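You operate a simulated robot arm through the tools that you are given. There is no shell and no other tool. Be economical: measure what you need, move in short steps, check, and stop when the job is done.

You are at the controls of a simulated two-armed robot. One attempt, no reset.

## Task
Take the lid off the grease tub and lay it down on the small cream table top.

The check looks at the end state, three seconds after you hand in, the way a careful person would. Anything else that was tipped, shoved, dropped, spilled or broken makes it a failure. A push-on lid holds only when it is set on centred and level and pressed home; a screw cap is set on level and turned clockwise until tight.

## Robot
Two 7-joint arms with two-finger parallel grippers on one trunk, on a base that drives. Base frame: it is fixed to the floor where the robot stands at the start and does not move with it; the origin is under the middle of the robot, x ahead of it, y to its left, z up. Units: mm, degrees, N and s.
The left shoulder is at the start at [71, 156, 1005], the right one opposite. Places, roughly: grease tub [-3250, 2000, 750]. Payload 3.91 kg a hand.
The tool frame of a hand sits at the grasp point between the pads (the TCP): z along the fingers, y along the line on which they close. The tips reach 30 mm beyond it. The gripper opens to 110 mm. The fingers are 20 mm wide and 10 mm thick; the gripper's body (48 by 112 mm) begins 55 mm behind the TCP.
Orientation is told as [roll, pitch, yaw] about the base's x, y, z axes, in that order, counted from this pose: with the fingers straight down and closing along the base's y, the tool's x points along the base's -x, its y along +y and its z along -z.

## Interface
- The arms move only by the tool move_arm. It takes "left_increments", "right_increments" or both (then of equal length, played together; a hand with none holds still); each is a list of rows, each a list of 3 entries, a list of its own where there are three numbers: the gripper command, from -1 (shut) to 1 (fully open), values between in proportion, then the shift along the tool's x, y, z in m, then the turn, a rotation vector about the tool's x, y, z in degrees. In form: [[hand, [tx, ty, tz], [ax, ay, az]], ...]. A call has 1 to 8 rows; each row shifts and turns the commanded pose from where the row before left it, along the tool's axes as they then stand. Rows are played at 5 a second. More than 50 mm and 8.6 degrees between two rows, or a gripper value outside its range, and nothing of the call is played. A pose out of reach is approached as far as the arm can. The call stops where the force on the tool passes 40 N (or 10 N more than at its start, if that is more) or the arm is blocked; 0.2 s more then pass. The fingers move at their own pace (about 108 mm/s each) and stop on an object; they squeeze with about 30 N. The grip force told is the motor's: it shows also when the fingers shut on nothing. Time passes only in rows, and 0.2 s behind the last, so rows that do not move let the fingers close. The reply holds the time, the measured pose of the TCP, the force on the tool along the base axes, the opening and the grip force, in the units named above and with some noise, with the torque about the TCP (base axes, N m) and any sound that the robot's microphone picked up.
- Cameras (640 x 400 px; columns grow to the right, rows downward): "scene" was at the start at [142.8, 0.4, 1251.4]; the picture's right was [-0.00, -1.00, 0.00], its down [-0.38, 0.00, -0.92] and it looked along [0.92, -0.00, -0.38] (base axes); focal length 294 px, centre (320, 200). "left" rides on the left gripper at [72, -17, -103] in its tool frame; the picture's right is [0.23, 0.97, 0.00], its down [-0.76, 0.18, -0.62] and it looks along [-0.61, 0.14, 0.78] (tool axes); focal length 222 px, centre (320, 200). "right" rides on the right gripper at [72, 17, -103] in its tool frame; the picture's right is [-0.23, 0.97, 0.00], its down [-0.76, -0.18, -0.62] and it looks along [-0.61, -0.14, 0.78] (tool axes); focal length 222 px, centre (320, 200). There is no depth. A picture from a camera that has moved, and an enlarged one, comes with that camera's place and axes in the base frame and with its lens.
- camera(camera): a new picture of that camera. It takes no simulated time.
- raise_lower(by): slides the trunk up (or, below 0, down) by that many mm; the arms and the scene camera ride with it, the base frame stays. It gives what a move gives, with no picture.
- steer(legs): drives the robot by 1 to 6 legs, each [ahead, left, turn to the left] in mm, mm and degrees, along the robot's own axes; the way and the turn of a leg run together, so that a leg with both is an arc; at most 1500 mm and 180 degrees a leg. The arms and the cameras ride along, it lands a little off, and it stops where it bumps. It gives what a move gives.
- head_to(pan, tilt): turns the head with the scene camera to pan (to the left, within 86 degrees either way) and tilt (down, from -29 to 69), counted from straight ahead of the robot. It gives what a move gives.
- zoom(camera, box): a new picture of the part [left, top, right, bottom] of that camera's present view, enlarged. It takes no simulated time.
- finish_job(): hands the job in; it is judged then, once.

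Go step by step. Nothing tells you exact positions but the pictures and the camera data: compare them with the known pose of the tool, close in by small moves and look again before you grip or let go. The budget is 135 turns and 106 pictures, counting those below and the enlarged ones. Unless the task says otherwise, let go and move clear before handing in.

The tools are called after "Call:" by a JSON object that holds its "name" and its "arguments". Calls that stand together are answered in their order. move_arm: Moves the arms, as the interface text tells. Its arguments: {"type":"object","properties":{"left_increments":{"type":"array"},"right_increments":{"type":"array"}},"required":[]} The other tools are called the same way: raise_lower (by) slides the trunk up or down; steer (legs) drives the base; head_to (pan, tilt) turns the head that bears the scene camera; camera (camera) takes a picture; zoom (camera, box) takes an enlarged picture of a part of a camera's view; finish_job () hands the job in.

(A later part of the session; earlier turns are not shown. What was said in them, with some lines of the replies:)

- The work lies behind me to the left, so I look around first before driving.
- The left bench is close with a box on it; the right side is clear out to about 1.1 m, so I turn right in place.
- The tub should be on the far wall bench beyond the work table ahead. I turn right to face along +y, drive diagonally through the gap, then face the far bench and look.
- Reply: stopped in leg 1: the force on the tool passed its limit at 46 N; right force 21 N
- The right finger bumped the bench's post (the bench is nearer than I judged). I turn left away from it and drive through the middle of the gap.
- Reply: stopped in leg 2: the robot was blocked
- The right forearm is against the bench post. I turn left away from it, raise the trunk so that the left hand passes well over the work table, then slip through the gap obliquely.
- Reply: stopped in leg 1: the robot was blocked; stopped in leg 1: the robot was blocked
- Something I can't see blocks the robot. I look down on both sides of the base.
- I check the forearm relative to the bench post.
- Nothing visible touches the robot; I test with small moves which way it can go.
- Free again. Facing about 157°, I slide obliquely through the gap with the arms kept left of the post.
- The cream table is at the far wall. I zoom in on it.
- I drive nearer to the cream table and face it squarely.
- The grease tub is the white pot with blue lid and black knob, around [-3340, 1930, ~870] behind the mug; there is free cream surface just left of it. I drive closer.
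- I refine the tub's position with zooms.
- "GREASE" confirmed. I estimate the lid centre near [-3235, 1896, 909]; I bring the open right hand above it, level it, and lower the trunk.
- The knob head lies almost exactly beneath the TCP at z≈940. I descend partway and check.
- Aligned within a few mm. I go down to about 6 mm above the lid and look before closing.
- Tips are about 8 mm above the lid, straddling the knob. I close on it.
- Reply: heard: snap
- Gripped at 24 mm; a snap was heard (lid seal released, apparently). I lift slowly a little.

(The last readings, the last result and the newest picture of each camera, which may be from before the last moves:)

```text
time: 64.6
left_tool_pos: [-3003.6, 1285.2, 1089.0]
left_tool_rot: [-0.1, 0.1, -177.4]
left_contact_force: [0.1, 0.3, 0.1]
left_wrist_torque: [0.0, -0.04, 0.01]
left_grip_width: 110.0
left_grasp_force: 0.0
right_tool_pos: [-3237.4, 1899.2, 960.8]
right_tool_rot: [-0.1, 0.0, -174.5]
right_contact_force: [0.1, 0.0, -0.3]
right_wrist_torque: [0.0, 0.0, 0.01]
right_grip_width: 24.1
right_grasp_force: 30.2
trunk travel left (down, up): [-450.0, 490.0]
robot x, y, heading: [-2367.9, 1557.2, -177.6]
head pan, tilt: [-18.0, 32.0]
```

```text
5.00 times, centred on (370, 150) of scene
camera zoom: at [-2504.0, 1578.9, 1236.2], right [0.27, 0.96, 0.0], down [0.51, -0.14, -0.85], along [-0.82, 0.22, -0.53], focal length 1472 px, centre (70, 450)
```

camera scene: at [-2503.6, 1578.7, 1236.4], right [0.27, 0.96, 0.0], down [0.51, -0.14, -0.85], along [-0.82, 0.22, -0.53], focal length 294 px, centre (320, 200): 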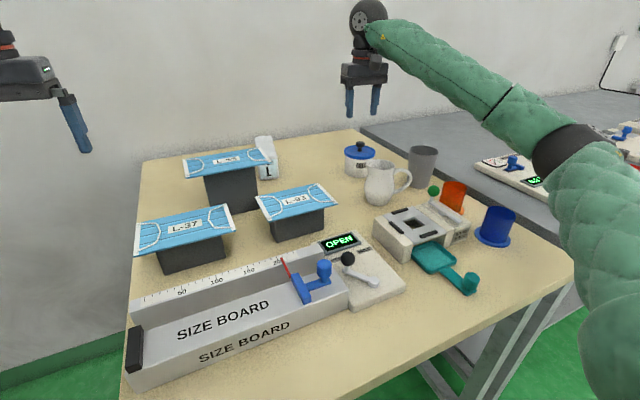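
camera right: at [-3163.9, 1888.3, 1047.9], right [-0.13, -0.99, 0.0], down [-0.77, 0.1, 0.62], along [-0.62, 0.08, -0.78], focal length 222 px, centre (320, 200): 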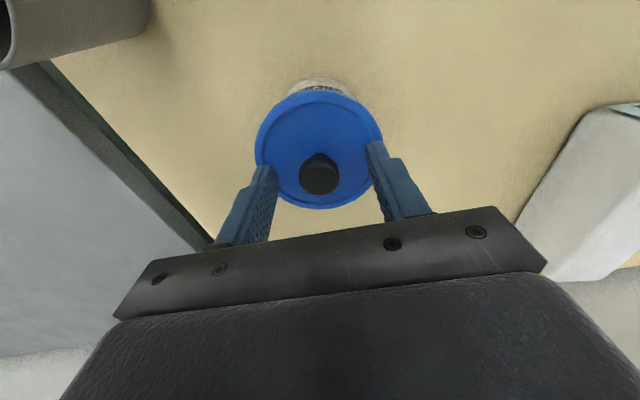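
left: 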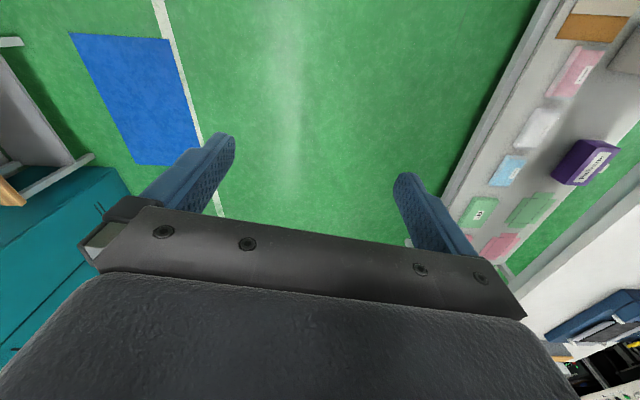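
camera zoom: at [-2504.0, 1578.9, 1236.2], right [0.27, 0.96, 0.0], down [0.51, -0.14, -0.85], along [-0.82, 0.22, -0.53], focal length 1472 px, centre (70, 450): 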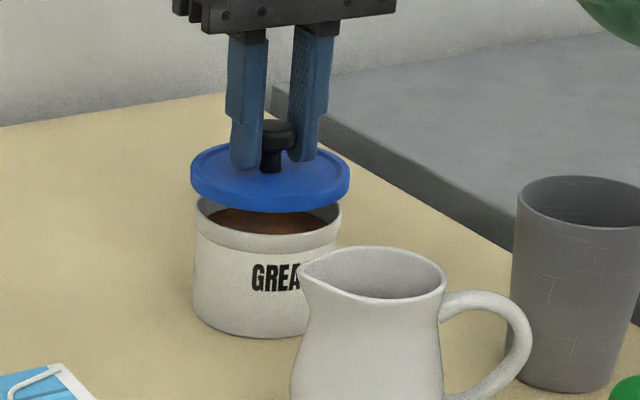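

The lid is off cleanly. I lift it further and carry it left over the free cream surface around [-3237, 1758].

Call:
{"name": "move_arm", "arguments": {"right_increments": [[-1, [0, 0, -0.03], [0, 0, 0]], [-1, [0, 0, -0.02], [0, 0, 0]], [-1, [-0.003, 0.035, 0], [0, 0, 0]], [-1, [-0.003, 0.035, 0], [0, 0, 0]], [-1, [-0.003, 0.035, 0], [0, 0, 0]], [-1, [-0.003, 0.035, 0], [0, 0, 0]], [-1, [0, 0, 0], [0, 0, 0]]]}}

Call:
{"name": "camera", "arguments": {"camera": "right"}}

Call:
{"name": "zoom", "arguments": {"camera": "scene", "box": [240, 70, 440, 210]}}

```text
time: 66.2
left_tool_pos: [-3002.7, 1286.3, 1089.1]
left_tool_rot: [-0.1, 0.0, -177.4]
left_contact_force: [1.0, -0.5, 1.1]
left_wrist_torque: [0.02, 0.0, -0.03]
left_grip_width: 110.0
left_grasp_force: 0.0
right_tool_pos: [-3235.6, 1757.9, 1008.4]
right_tool_rot: [-0.2, -0.1, -174.5]
right_contact_force: [0.1, 0.1, 0.0]
right_wrist_torque: [-0.04, -0.02, 0.0]
right_grip_width: 24.3
right_grasp_force: 30.3
trunk travel left (down, up): [-450.0, 490.0]
robot x, y, heading: [-2367.2, 1550.4, -177.7]
head pan, tilt: [-18.0, 32.0]
```

```text
72 pictures are left
camera right: at [-3163.4, 1747.6, 1113.2], right [-0.13, -0.99, 0.0], down [-0.77, 0.1, 0.62], along [-0.62, 0.08, -0.78], focal length 222 px, centre (320, 200)
```

right: 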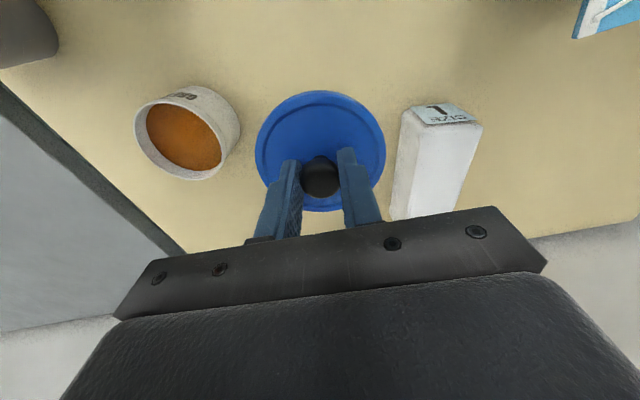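

```text
2.86 times, centred on (340, 140) of scene
camera zoom: at [-2503.8, 1579.2, 1236.3], right [0.27, 0.96, 0.0], down [0.51, -0.14, -0.85], along [-0.82, 0.22, -0.53], focal length 841 px, centre (263, 371)
```

zoom: 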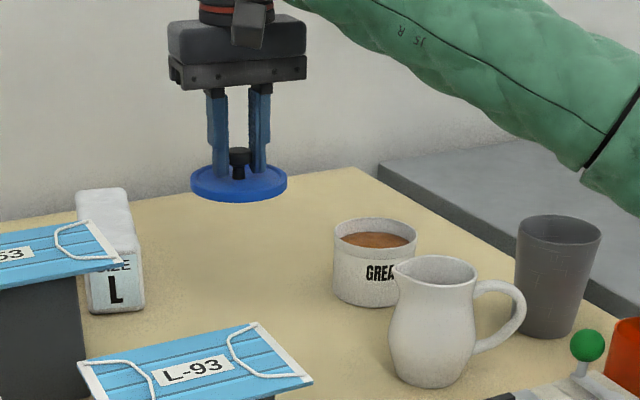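

The spot between the tub and the SIZE box is clear. I lower the lid most of the way.

Call:
{"name": "move_arm", "arguments": {"right_increments": [[-1, [0, 0, 0.035], [0, 0, 0]], [-1, [0, 0, 0.035], [0, 0, 0]], [-1, [0, 0, 0.02], [0, 0, 0]], [-1, [0, 0, 0], [0, 0, 0]]]}}

Call:
{"name": "camera", "arguments": {"camera": "right"}}

Call:
{"name": "zoom", "arguments": {"camera": "scene", "box": [260, 100, 400, 200]}}

```text
time: 67.2
left_tool_pos: [-3003.6, 1284.5, 1088.8]
left_tool_rot: [0.0, 0.0, -177.4]
left_contact_force: [0.0, -0.2, -0.6]
left_wrist_torque: [-0.02, -0.02, -0.01]
left_grip_width: 110.1
left_grasp_force: 0.0
right_tool_pos: [-3235.3, 1756.7, 921.8]
right_tool_rot: [-0.1, -0.1, -174.4]
right_contact_force: [0.3, 0.9, -0.5]
right_wrist_torque: [-0.01, -0.01, 0.0]
right_grip_width: 24.0
right_grasp_force: 29.5
trunk travel left (down, up): [-450.0, 490.0]
robot x, y, heading: [-2364.9, 1550.8, -177.2]
head pan, tilt: [-18.0, 32.0]
```

```text
70 pictures are left
camera right: at [-3161.8, 1746.2, 1025.1], right [-0.13, -0.99, 0.0], down [-0.77, 0.1, 0.62], along [-0.62, 0.08, -0.78], focal length 222 px, centre (320, 200)
```

right: 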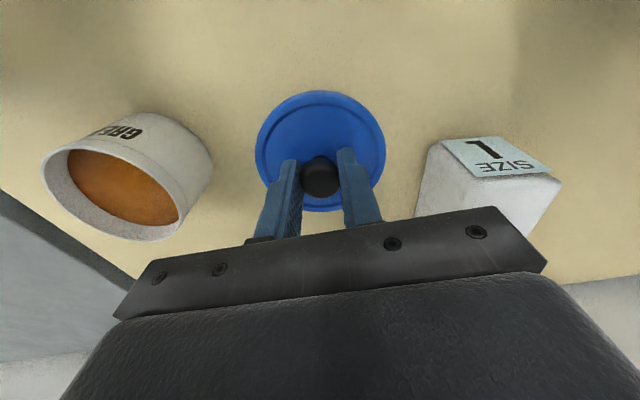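

```text
4.00 times, centred on (330, 150) of scene
camera zoom: at [-2503.7, 1578.6, 1236.3], right [0.27, 0.96, 0.0], down [0.51, -0.14, -0.85], along [-0.82, 0.22, -0.53], focal length 1178 px, centre (280, 400)
```

zoom: 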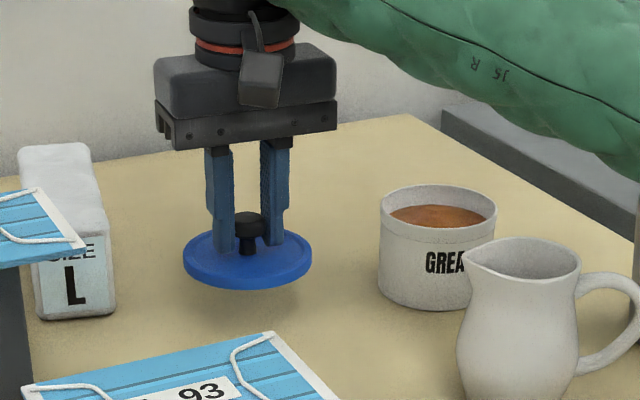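

About 20–30 mm remain. I lower in small steps until light contact.

Call:
{"name": "move_arm", "arguments": {"right_increments": [[-1, [0, 0, 0.005], [0, 0, 0]], [-1, [0, 0, 0.005], [0, 0, 0]], [-1, [0, 0, 0.004], [0, 0, 0]], [-1, [0, 0, 0], [0, 0, 0]]]}}

Call:
{"name": "zoom", "arguments": {"camera": "scene", "box": [290, 130, 370, 190]}}

```text
time: 68.2
left_tool_pos: [-3002.6, 1285.8, 1087.5]
left_tool_rot: [-0.1, 0.0, -177.5]
left_contact_force: [0.0, 0.2, -0.8]
left_wrist_torque: [0.05, -0.01, 0.0]
left_grip_width: 110.1
left_grasp_force: 0.0
right_tool_pos: [-3235.1, 1757.8, 908.3]
right_tool_rot: [-0.1, 0.1, -174.5]
right_contact_force: [0.5, 0.5, -0.3]
right_wrist_torque: [0.0, -0.04, 0.01]
right_grip_width: 24.0
right_grasp_force: 29.6
trunk travel left (down, up): [-450.0, 490.0]
robot x, y, heading: [-2366.6, 1555.3, -177.5]
head pan, tilt: [-18.0, 32.0]
```

```text
6.67 times, centred on (330, 160) of scene
camera zoom: at [-2503.9, 1578.6, 1236.2], right [0.27, 0.96, 0.0], down [0.51, -0.14, -0.85], along [-0.82, 0.22, -0.53], focal length 1963 px, centre (253, 467)
```

zoom: 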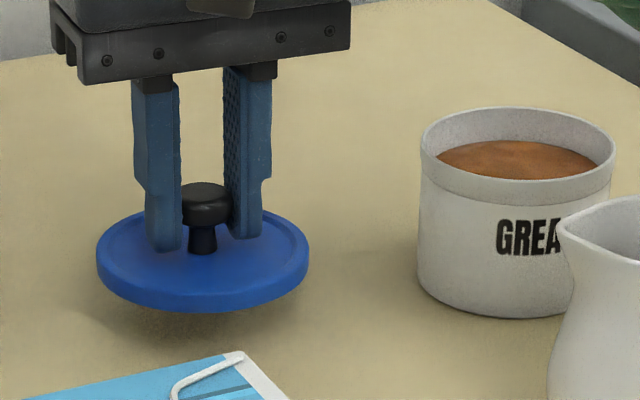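

Call:
{"name": "move_arm", "arguments": {"right_increments": [[-1, [0, 0, 0.004], [0, 0, 0]], [-1, [0, 0, 0.004], [0, 0, 0]], [-1, [0, 0, 0.003], [0, 0, 0]], [-1, [0, 0, 0], [0, 0, 0]]]}}

Call:
{"name": "zoom", "arguments": {"camera": "scene", "box": [290, 130, 370, 190]}}

```text
time: 69.2
left_tool_pos: [-3001.7, 1284.9, 1088.5]
left_tool_rot: [0.0, 0.0, -177.4]
left_contact_force: [0.2, 0.1, 0.1]
left_wrist_torque: [0.01, -0.01, 0.02]
left_grip_width: 110.4
left_grasp_force: 0.1
right_tool_pos: [-3235.2, 1758.2, 897.3]
right_tool_rot: [-0.1, -0.1, -174.5]
right_contact_force: [-0.1, -0.3, -1.1]
right_wrist_torque: [-0.04, 0.01, 0.01]
right_grip_width: 23.9
right_grasp_force: 30.6
trunk travel left (down, up): [-450.0, 490.0]
robot x, y, heading: [-2365.2, 1557.4, -177.6]
head pan, tilt: [-18.0, 32.0]
```

```text
6.67 times, centred on (330, 160) of scene
camera zoom: at [-2503.8, 1578.3, 1236.4], right [0.26, 0.96, 0.0], down [0.51, -0.14, -0.85], along [-0.82, 0.22, -0.53], focal length 1963 px, centre (253, 467)
```

zoom: 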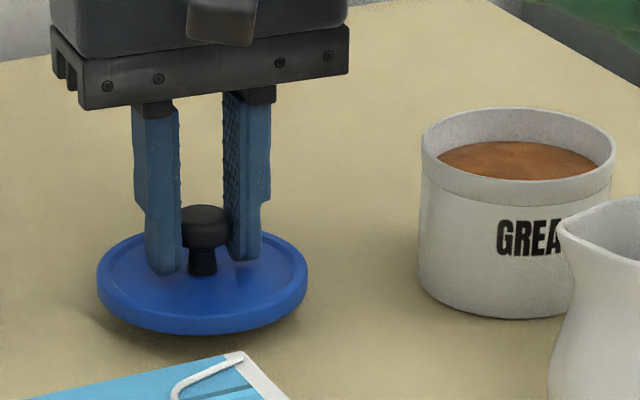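

Close to the table; a few more millimetres in tiny steps.

Call:
{"name": "move_arm", "arguments": {"right_increments": [[-1, [0, 0, 0.002], [0, 0, 0]], [-1, [0, 0, 0.002], [0, 0, 0]], [-1, [0, 0, 0.002], [0, 0, 0]], [-1, [0, 0, 0], [0, 0, 0]]]}}

Call:
{"name": "zoom", "arguments": {"camera": "scene", "box": [290, 130, 370, 190]}}

```text
time: 70.2
left_tool_pos: [-3001.5, 1284.3, 1088.5]
left_tool_rot: [-0.3, -0.2, -177.4]
left_contact_force: [-0.8, -0.8, -0.2]
left_wrist_torque: [0.01, 0.03, 0.03]
left_grip_width: 109.9
left_grasp_force: 0.1
right_tool_pos: [-3235.6, 1757.3, 891.0]
right_tool_rot: [-0.2, -0.1, -174.4]
right_contact_force: [0.8, 0.4, 0.3]
right_wrist_torque: [0.01, 0.02, -0.03]
right_grip_width: 24.3
right_grasp_force: 30.5
trunk travel left (down, up): [-450.0, 490.0]
robot x, y, heading: [-2365.1, 1551.0, -177.4]
head pan, tilt: [-18.0, 32.0]
```

```text
6.67 times, centred on (330, 160) of scene
camera zoom: at [-2502.9, 1577.3, 1236.6], right [0.26, 0.96, 0.0], down [0.51, -0.14, -0.85], along [-0.82, 0.23, -0.53], focal length 1963 px, centre (253, 467)
```

zoom: 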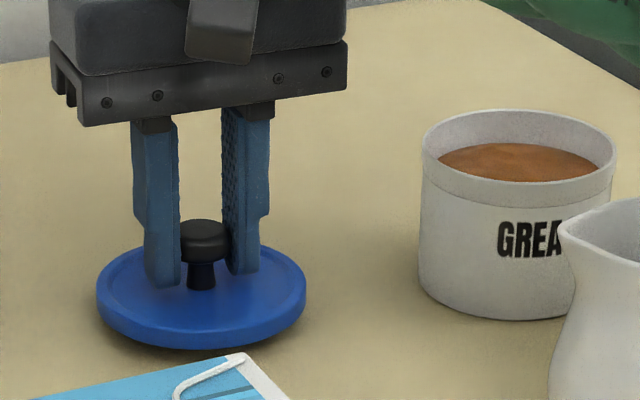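

Call:
{"name": "move_arm", "arguments": {"right_increments": [[-1, [0, 0, 0.002], [0, 0, 0]], [-1, [0, 0, 0.002], [0, 0, 0]], [-1, [0, 0, 0], [0, 0, 0]]]}}

Call:
{"name": "zoom", "arguments": {"camera": "scene", "box": [290, 130, 370, 190]}}

```text
time: 71.0
left_tool_pos: [-3001.8, 1283.6, 1087.7]
left_tool_rot: [-0.2, -0.2, -177.4]
left_contact_force: [0.8, -0.2, -0.4]
left_wrist_torque: [0.03, 0.01, 0.02]
left_grip_width: 110.0
left_grasp_force: 0.1
right_tool_pos: [-3235.8, 1756.1, 888.1]
right_tool_rot: [-0.2, -0.1, -174.5]
right_contact_force: [-0.4, 0.0, -0.2]
right_wrist_torque: [-0.07, 0.01, -0.02]
right_grip_width: 24.0
right_grasp_force: 30.0
trunk travel left (down, up): [-450.0, 490.0]
robot x, y, heading: [-2369.2, 1559.4, -177.5]
head pan, tilt: [-18.0, 32.0]
```

```text
6.67 times, centred on (330, 160) of scene
camera zoom: at [-2502.2, 1576.7, 1236.7], right [0.27, 0.96, 0.0], down [0.51, -0.14, -0.85], along [-0.82, 0.23, -0.53], focal length 1963 px, centre (253, 467)
```

zoom: 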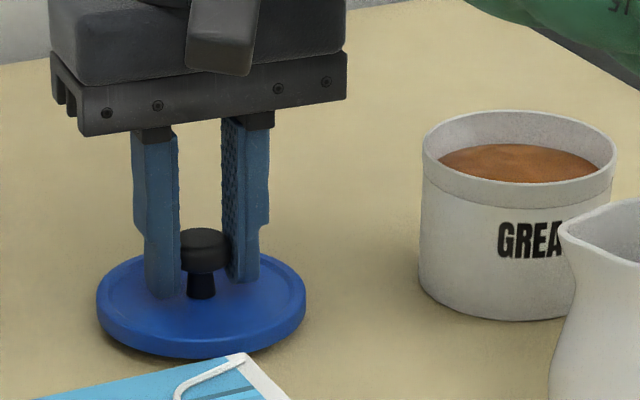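

The robot itself has shifted slightly (~2 mm); I check whether the arm touches anything.

Call:
{"name": "camera", "arguments": {"camera": "scene"}}

Call:
{"name": "head_to", "arguments": {"pan": -30, "tilt": 60}}

Call:
{"name": "camera", "arguments": {"camera": "scene"}}

```text
64 pictures are left
camera scene: at [-2502.2, 1576.7, 1236.7], right [0.27, 0.96, 0.0], down [0.51, -0.14, -0.85], along [-0.82, 0.23, -0.53], focal length 294 px, centre (320, 200)
```

scene: 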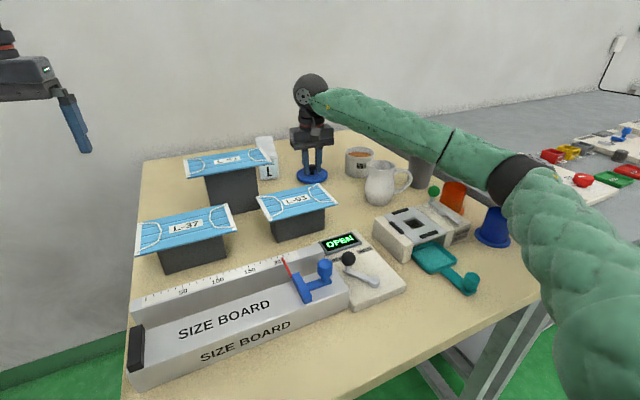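

```text
time: 71.9
left_tool_pos: [-3000.8, 1283.0, 1088.8]
left_tool_rot: [-0.1, -0.1, -177.4]
left_contact_force: [-0.8, 0.0, -0.8]
left_wrist_torque: [0.0, 0.0, 0.03]
left_grip_width: 110.3
left_grasp_force: 0.0
right_tool_pos: [-3234.3, 1756.6, 887.9]
right_tool_rot: [-0.2, -0.1, -174.5]
right_contact_force: [-0.1, 0.0, 0.4]
right_wrist_torque: [-0.02, -0.02, -0.02]
right_grip_width: 24.0
right_grasp_force: 30.1
trunk travel left (down, up): [-450.0, 490.0]
robot x, y, heading: [-2366.4, 1555.6, -177.4]
head pan, tilt: [-30.0, 60.0]
```

```text
63 pictures are left
camera scene: at [-2474.6, 1583.9, 1197.7], right [0.46, 0.89, 0.0], down [0.77, -0.4, -0.5], along [-0.45, 0.23, -0.86], focal length 294 px, centre (320, 200)
```

scene: 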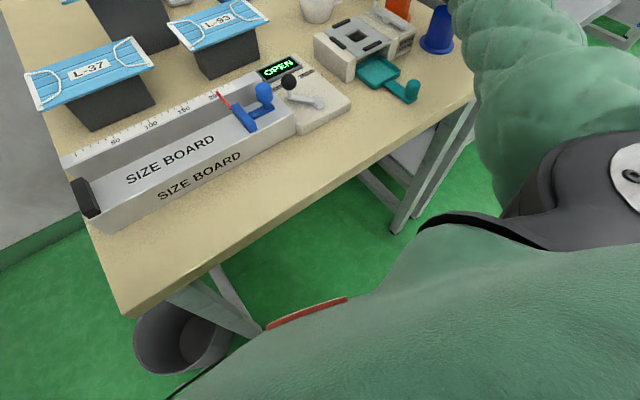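

The elbow hangs low near the table's front-right corner and seems to rest on its edge. I raise the trunk (hand and lid rise too) and will then lower the hand with a higher elbow.

Call:
{"name": "raise_lower", "arguments": {"by": 130}}

Call:
{"name": "head_to", "arguments": {"pan": -30, "tilt": 38}}

Call:
{"name": "camera", "arguments": {"camera": "scene"}}

```text
time: 73.5
left_tool_pos: [-3003.0, 1284.7, 1216.8]
left_tool_rot: [-0.2, 0.0, -177.3]
left_contact_force: [0.4, -0.5, -0.2]
left_wrist_torque: [0.0, -0.01, -0.01]
left_grip_width: 110.0
left_grasp_force: 0.0
right_tool_pos: [-3236.6, 1756.5, 1015.6]
right_tool_rot: [-0.1, 0.1, -174.4]
right_contact_force: [0.0, -0.3, 0.2]
right_wrist_torque: [0.0, -0.02, 0.0]
right_grip_width: 24.1
right_grasp_force: 30.4
trunk travel left (down, up): [-580.0, 360.0]
robot x, y, heading: [-2368.8, 1557.5, -177.8]
head pan, tilt: [-30.0, 60.0]
```

```text
time: 74.4
left_tool_pos: [-3003.0, 1285.6, 1217.5]
left_tool_rot: [-0.1, 0.0, -177.4]
left_contact_force: [0.4, 0.4, -0.4]
left_wrist_torque: [0.02, 0.01, -0.02]
left_grip_width: 110.0
left_grasp_force: 0.0
right_tool_pos: [-3235.9, 1756.5, 1015.0]
right_tool_rot: [-0.1, 0.0, -174.5]
right_contact_force: [-0.4, -0.7, -0.5]
right_wrist_torque: [-0.01, 0.01, 0.0]
right_grip_width: 24.3
right_grasp_force: 30.3
trunk travel left (down, up): [-580.0, 360.0]
robot x, y, heading: [-2365.1, 1558.8, -177.3]
head pan, tilt: [-30.0, 38.0]
```

```text
62 pictures are left
camera scene: at [-2494.3, 1594.6, 1357.0], right [0.46, 0.89, 0.0], down [0.55, -0.28, -0.79], along [-0.7, 0.36, -0.62], focal length 294 px, centre (320, 200)
```

scene: 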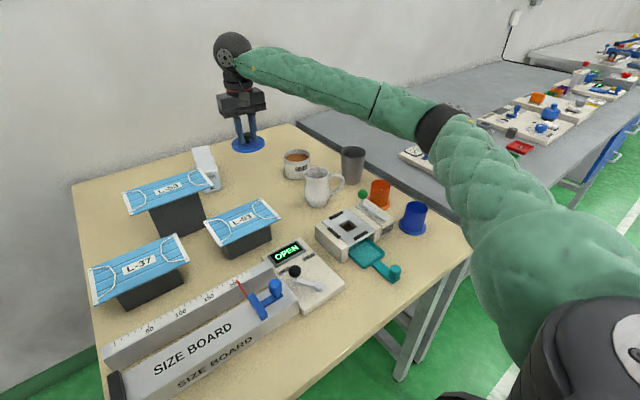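

Everything is still in place. Now I lower with the arm alone.

Call:
{"name": "move_arm", "arguments": {"right_increments": [[-1, [0, 0, 0.03], [0, 0, 0]], [-1, [0, 0, 0.03], [0, 0, 0]], [-1, [0, 0, 0.03], [0, 0, 0]], [-1, [0, 0, 0.02], [0, 0, 0]], [-1, [0, 0, 0.01], [0, 0, 0]], [-1, [0, 0, 0], [0, 0, 0]]]}}

Call:
{"name": "camera", "arguments": {"camera": "scene"}}

Call:
{"name": "zoom", "arguments": {"camera": "scene", "box": [200, 120, 330, 210]}}

```text
time: 75.8
left_tool_pos: [-3002.6, 1284.8, 1217.2]
left_tool_rot: [-0.1, -0.1, -177.4]
left_contact_force: [0.3, -0.7, 0.1]
left_wrist_torque: [0.02, 0.01, -0.03]
left_grip_width: 110.0
left_grasp_force: 0.1
right_tool_pos: [-3236.0, 1755.4, 893.8]
right_tool_rot: [-0.2, 0.0, -174.5]
right_contact_force: [-0.1, -0.4, -0.6]
right_wrist_torque: [0.02, 0.0, -0.02]
right_grip_width: 24.3
right_grasp_force: 30.2
trunk travel left (down, up): [-580.0, 360.0]
robot x, y, heading: [-2367.2, 1556.1, -177.5]
head pan, tilt: [-30.0, 38.0]
```

```text
61 pictures are left
camera scene: at [-2494.3, 1594.6, 1357.0], right [0.46, 0.89, 0.0], down [0.55, -0.28, -0.79], along [-0.7, 0.36, -0.62], focal length 294 px, centre (320, 200)
```

scene: 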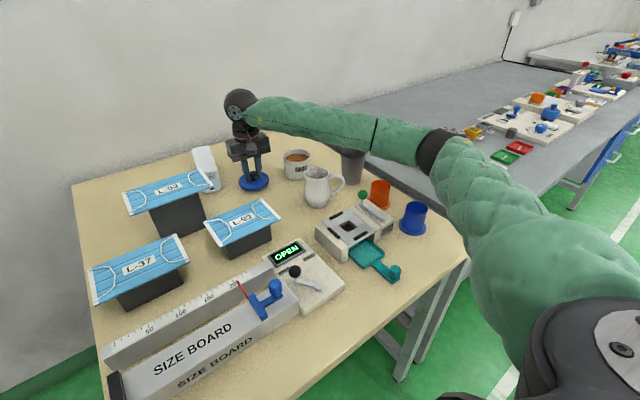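

```text
4.44 times, centred on (265, 165) of scene
camera zoom: at [-2494.3, 1594.6, 1357.0], right [0.46, 0.89, 0.0], down [0.55, -0.28, -0.79], along [-0.7, 0.36, -0.62], focal length 1309 px, centre (564, 356)
```

zoom: 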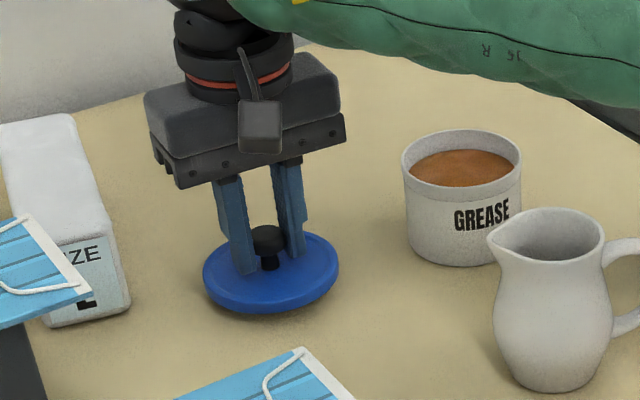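

No camera shift this time. I continue down until contact.

Call:
{"name": "move_arm", "arguments": {"right_increments": [[-1, [0, 0, 0.003], [0, 0, 0]], [-1, [0, 0, 0.003], [0, 0, 0]], [-1, [0, 0, 0.002], [0, 0, 0]], [-1, [0, 0, 0], [0, 0, 0]]]}}

Call:
{"name": "zoom", "arguments": {"camera": "scene", "box": [220, 150, 300, 210]}}

```text
time: 76.8
left_tool_pos: [-3003.3, 1286.5, 1219.0]
left_tool_rot: [-0.1, 0.1, -177.4]
left_contact_force: [-0.6, 0.3, 0.7]
left_wrist_torque: [0.01, 0.0, -0.05]
left_grip_width: 109.8
left_grasp_force: 0.1
right_tool_pos: [-3236.5, 1757.2, 887.3]
right_tool_rot: [-0.1, 0.0, -174.5]
right_contact_force: [0.7, 0.5, 0.3]
right_wrist_torque: [0.03, -0.02, 0.0]
right_grip_width: 24.2
right_grasp_force: 30.5
trunk travel left (down, up): [-580.0, 360.0]
robot x, y, heading: [-2365.5, 1554.7, -177.6]
head pan, tilt: [-30.0, 38.0]
```

```text
6.67 times, centred on (260, 180) of scene
camera zoom: at [-2494.3, 1594.6, 1357.0], right [0.46, 0.89, 0.0], down [0.55, -0.28, -0.79], along [-0.7, 0.36, -0.62], focal length 1963 px, centre (720, 333)
```

zoom: 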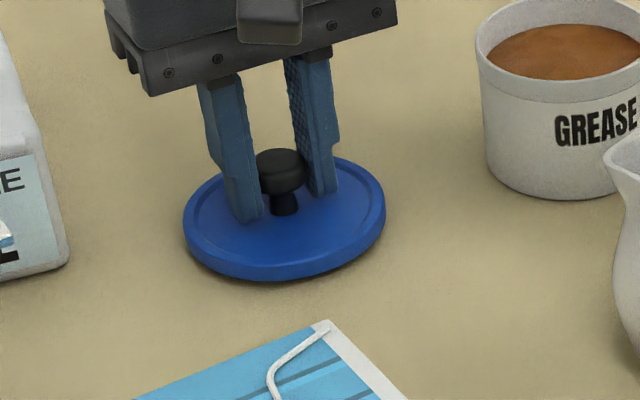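

Call:
{"name": "move_arm", "arguments": {"right_increments": [[-1, [0, 0, 0.002], [0, 0, 0]], [-1, [0, 0, 0.002], [0, 0, 0]], [-1, [0, 0, 0.001], [0, 0, 0]], [-1, [0, 0, 0], [0, 0, 0]]]}}

Call:
{"name": "zoom", "arguments": {"camera": "scene", "box": [220, 150, 300, 210]}}

```text
time: 77.8
left_tool_pos: [-3002.6, 1285.8, 1218.4]
left_tool_rot: [0.0, 0.0, -177.4]
left_contact_force: [-0.2, -0.1, -0.5]
left_wrist_torque: [0.02, 0.0, -0.01]
left_grip_width: 110.0
left_grasp_force: 0.1
right_tool_pos: [-3237.4, 1756.8, 883.0]
right_tool_rot: [-0.1, 0.0, -174.5]
right_contact_force: [-0.8, 0.1, 0.3]
right_wrist_torque: [-0.02, -0.02, -0.02]
right_grip_width: 24.0
right_grasp_force: 29.8
trunk travel left (down, up): [-580.0, 360.0]
robot x, y, heading: [-2365.4, 1557.8, -177.6]
head pan, tilt: [-30.0, 38.0]
```

```text
6.67 times, centred on (260, 180) of scene
camera zoom: at [-2494.3, 1594.6, 1357.0], right [0.46, 0.89, 0.0], down [0.55, -0.28, -0.79], along [-0.7, 0.36, -0.62], focal length 1963 px, centre (720, 333)
```

zoom: 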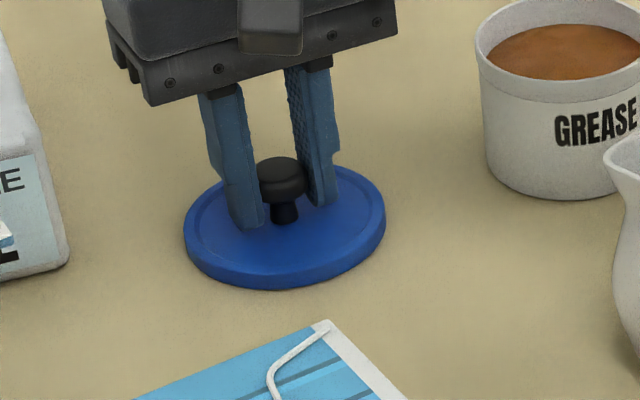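

Nearly on the table; 1 mm steps now.

Call:
{"name": "move_arm", "arguments": {"right_increments": [[-1, [0, 0, 0.001], [0, 0, 0]], [-1, [0, 0, 0.001], [0, 0, 0]], [-1, [0, 0, 0.001], [0, 0, 0]], [-1, [0, 0, 0], [0, 0, 0]]]}}

Call:
{"name": "zoom", "arguments": {"camera": "scene", "box": [220, 150, 300, 210]}}

```text
time: 78.8
left_tool_pos: [-3002.4, 1284.1, 1217.7]
left_tool_rot: [0.0, -0.1, -177.4]
left_contact_force: [-0.1, -0.1, 0.2]
left_wrist_torque: [0.02, -0.02, -0.01]
left_grip_width: 110.1
left_grasp_force: 0.1
right_tool_pos: [-3235.8, 1756.4, 881.2]
right_tool_rot: [0.0, -0.1, -174.5]
right_contact_force: [0.9, 0.6, 10.2]
right_wrist_torque: [0.02, -0.31, 0.01]
right_grip_width: 24.2
right_grasp_force: 29.7
trunk travel left (down, up): [-580.0, 360.0]
robot x, y, heading: [-2366.6, 1557.3, -177.3]
head pan, tilt: [-30.0, 38.0]
```

```text
6.67 times, centred on (260, 180) of scene
camera zoom: at [-2493.4, 1594.5, 1357.2], right [0.46, 0.89, 0.0], down [0.55, -0.28, -0.79], along [-0.7, 0.36, -0.62], focal length 1963 px, centre (720, 333)
```

zoom: 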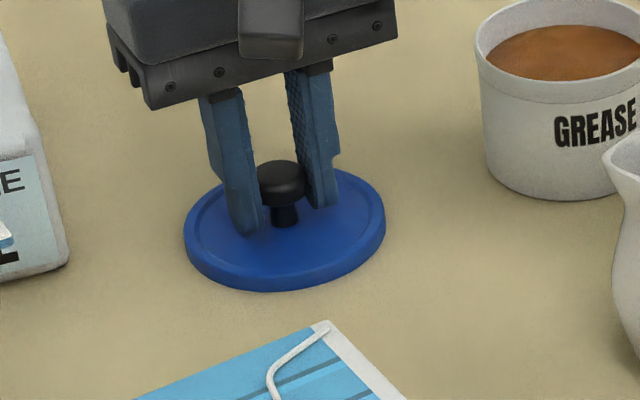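

Contact: 10 N. I relieve it by 1 mm, open moderately, then rise straight up.

Call:
{"name": "move_arm", "arguments": {"right_increments": [[-1, [0, 0, -0.001], [0, 0, 0]], [-0.3, [0, 0, 0], [0, 0, 0]], [-0.05, [0, 0, 0], [0, 0, 0]], [-0.05, [0, 0, 0], [0, 0, 0]], [-0.05, [0, 0, -0.02], [0, 0, 0]], [-0.05, [0, 0, -0.03], [0, 0, 0]], [-0.05, [0, 0, -0.04], [0, 0, 0]], [-0.05, [0, 0, -0.04], [0, 0, 0]]]}}

Call:
{"name": "camera", "arguments": {"camera": "scene"}}

Call:
{"name": "zoom", "arguments": {"camera": "scene", "box": [180, 120, 440, 280]}}

```text
time: 80.6
left_tool_pos: [-3002.5, 1284.7, 1218.6]
left_tool_rot: [-0.1, 0.0, -177.5]
left_contact_force: [0.2, -0.7, -0.2]
left_wrist_torque: [0.02, -0.05, 0.03]
left_grip_width: 109.6
left_grasp_force: 0.1
right_tool_pos: [-3234.8, 1757.0, 1014.6]
right_tool_rot: [-0.1, 0.0, -174.5]
right_contact_force: [0.3, -1.0, 0.7]
right_wrist_torque: [0.02, 0.02, 0.01]
right_grip_width: 52.0
right_grasp_force: 0.1
trunk travel left (down, up): [-580.0, 360.0]
robot x, y, heading: [-2367.1, 1554.6, -177.6]
head pan, tilt: [-30.0, 38.0]
```

```text
56 pictures are left
camera scene: at [-2493.7, 1594.1, 1357.0], right [0.46, 0.89, 0.0], down [0.55, -0.28, -0.79], along [-0.7, 0.36, -0.62], focal length 294 px, centre (320, 200)
```

scene: 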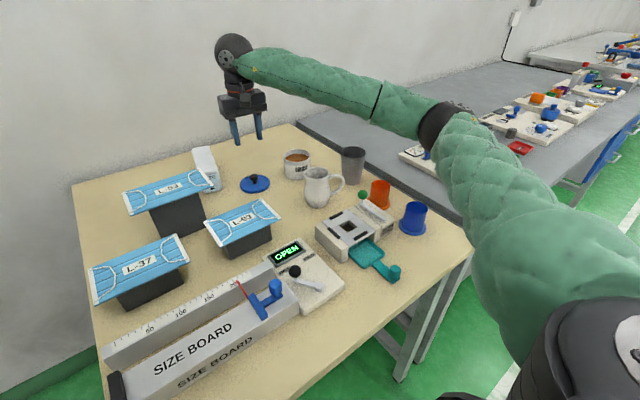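

```text
2.46 times, centred on (310, 200) of scene
camera zoom: at [-2493.7, 1594.1, 1357.0], right [0.46, 0.89, 0.0], down [0.55, -0.28, -0.79], along [-0.7, 0.36, -0.62], focal length 725 px, centre (345, 200)
```

zoom: 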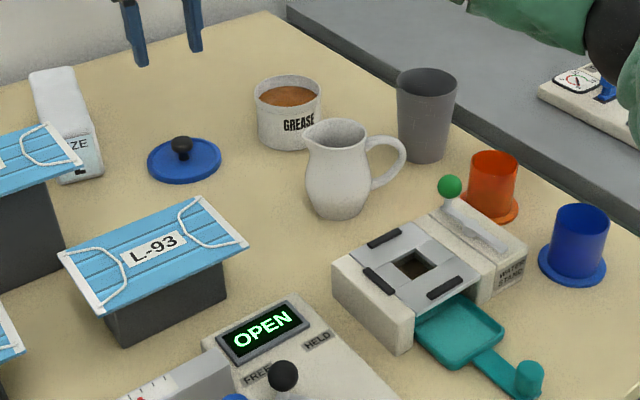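

The lid lies flat on the cream table, the tub stands open and upright, and nothing else has moved. The hand is clear, so I hand in.

Call:
{"name": "finish_job", "arguments": {}}

```text
The job is handed in.
```

I took the lid off the grease tub and laid it flat, knob up, on the cream table beside the tub. The last picture shows the tub upright with its grease inside, and everything else on the table looks undisturbed.

There were a few contacts on the way:
- **Shelf bench near the start:** the right gripper hit its front post at about 46 N. The robot was then blocked beside that bench, probably by the right arm against the post. I saw no damage there but did not check it again.
- **Cream table:** while I was lowering the lid, something, probably the right elbow on the table edge, pushed the robot back about 2 mm. I raised the trunk and finished lowering the lid with the elbow higher.
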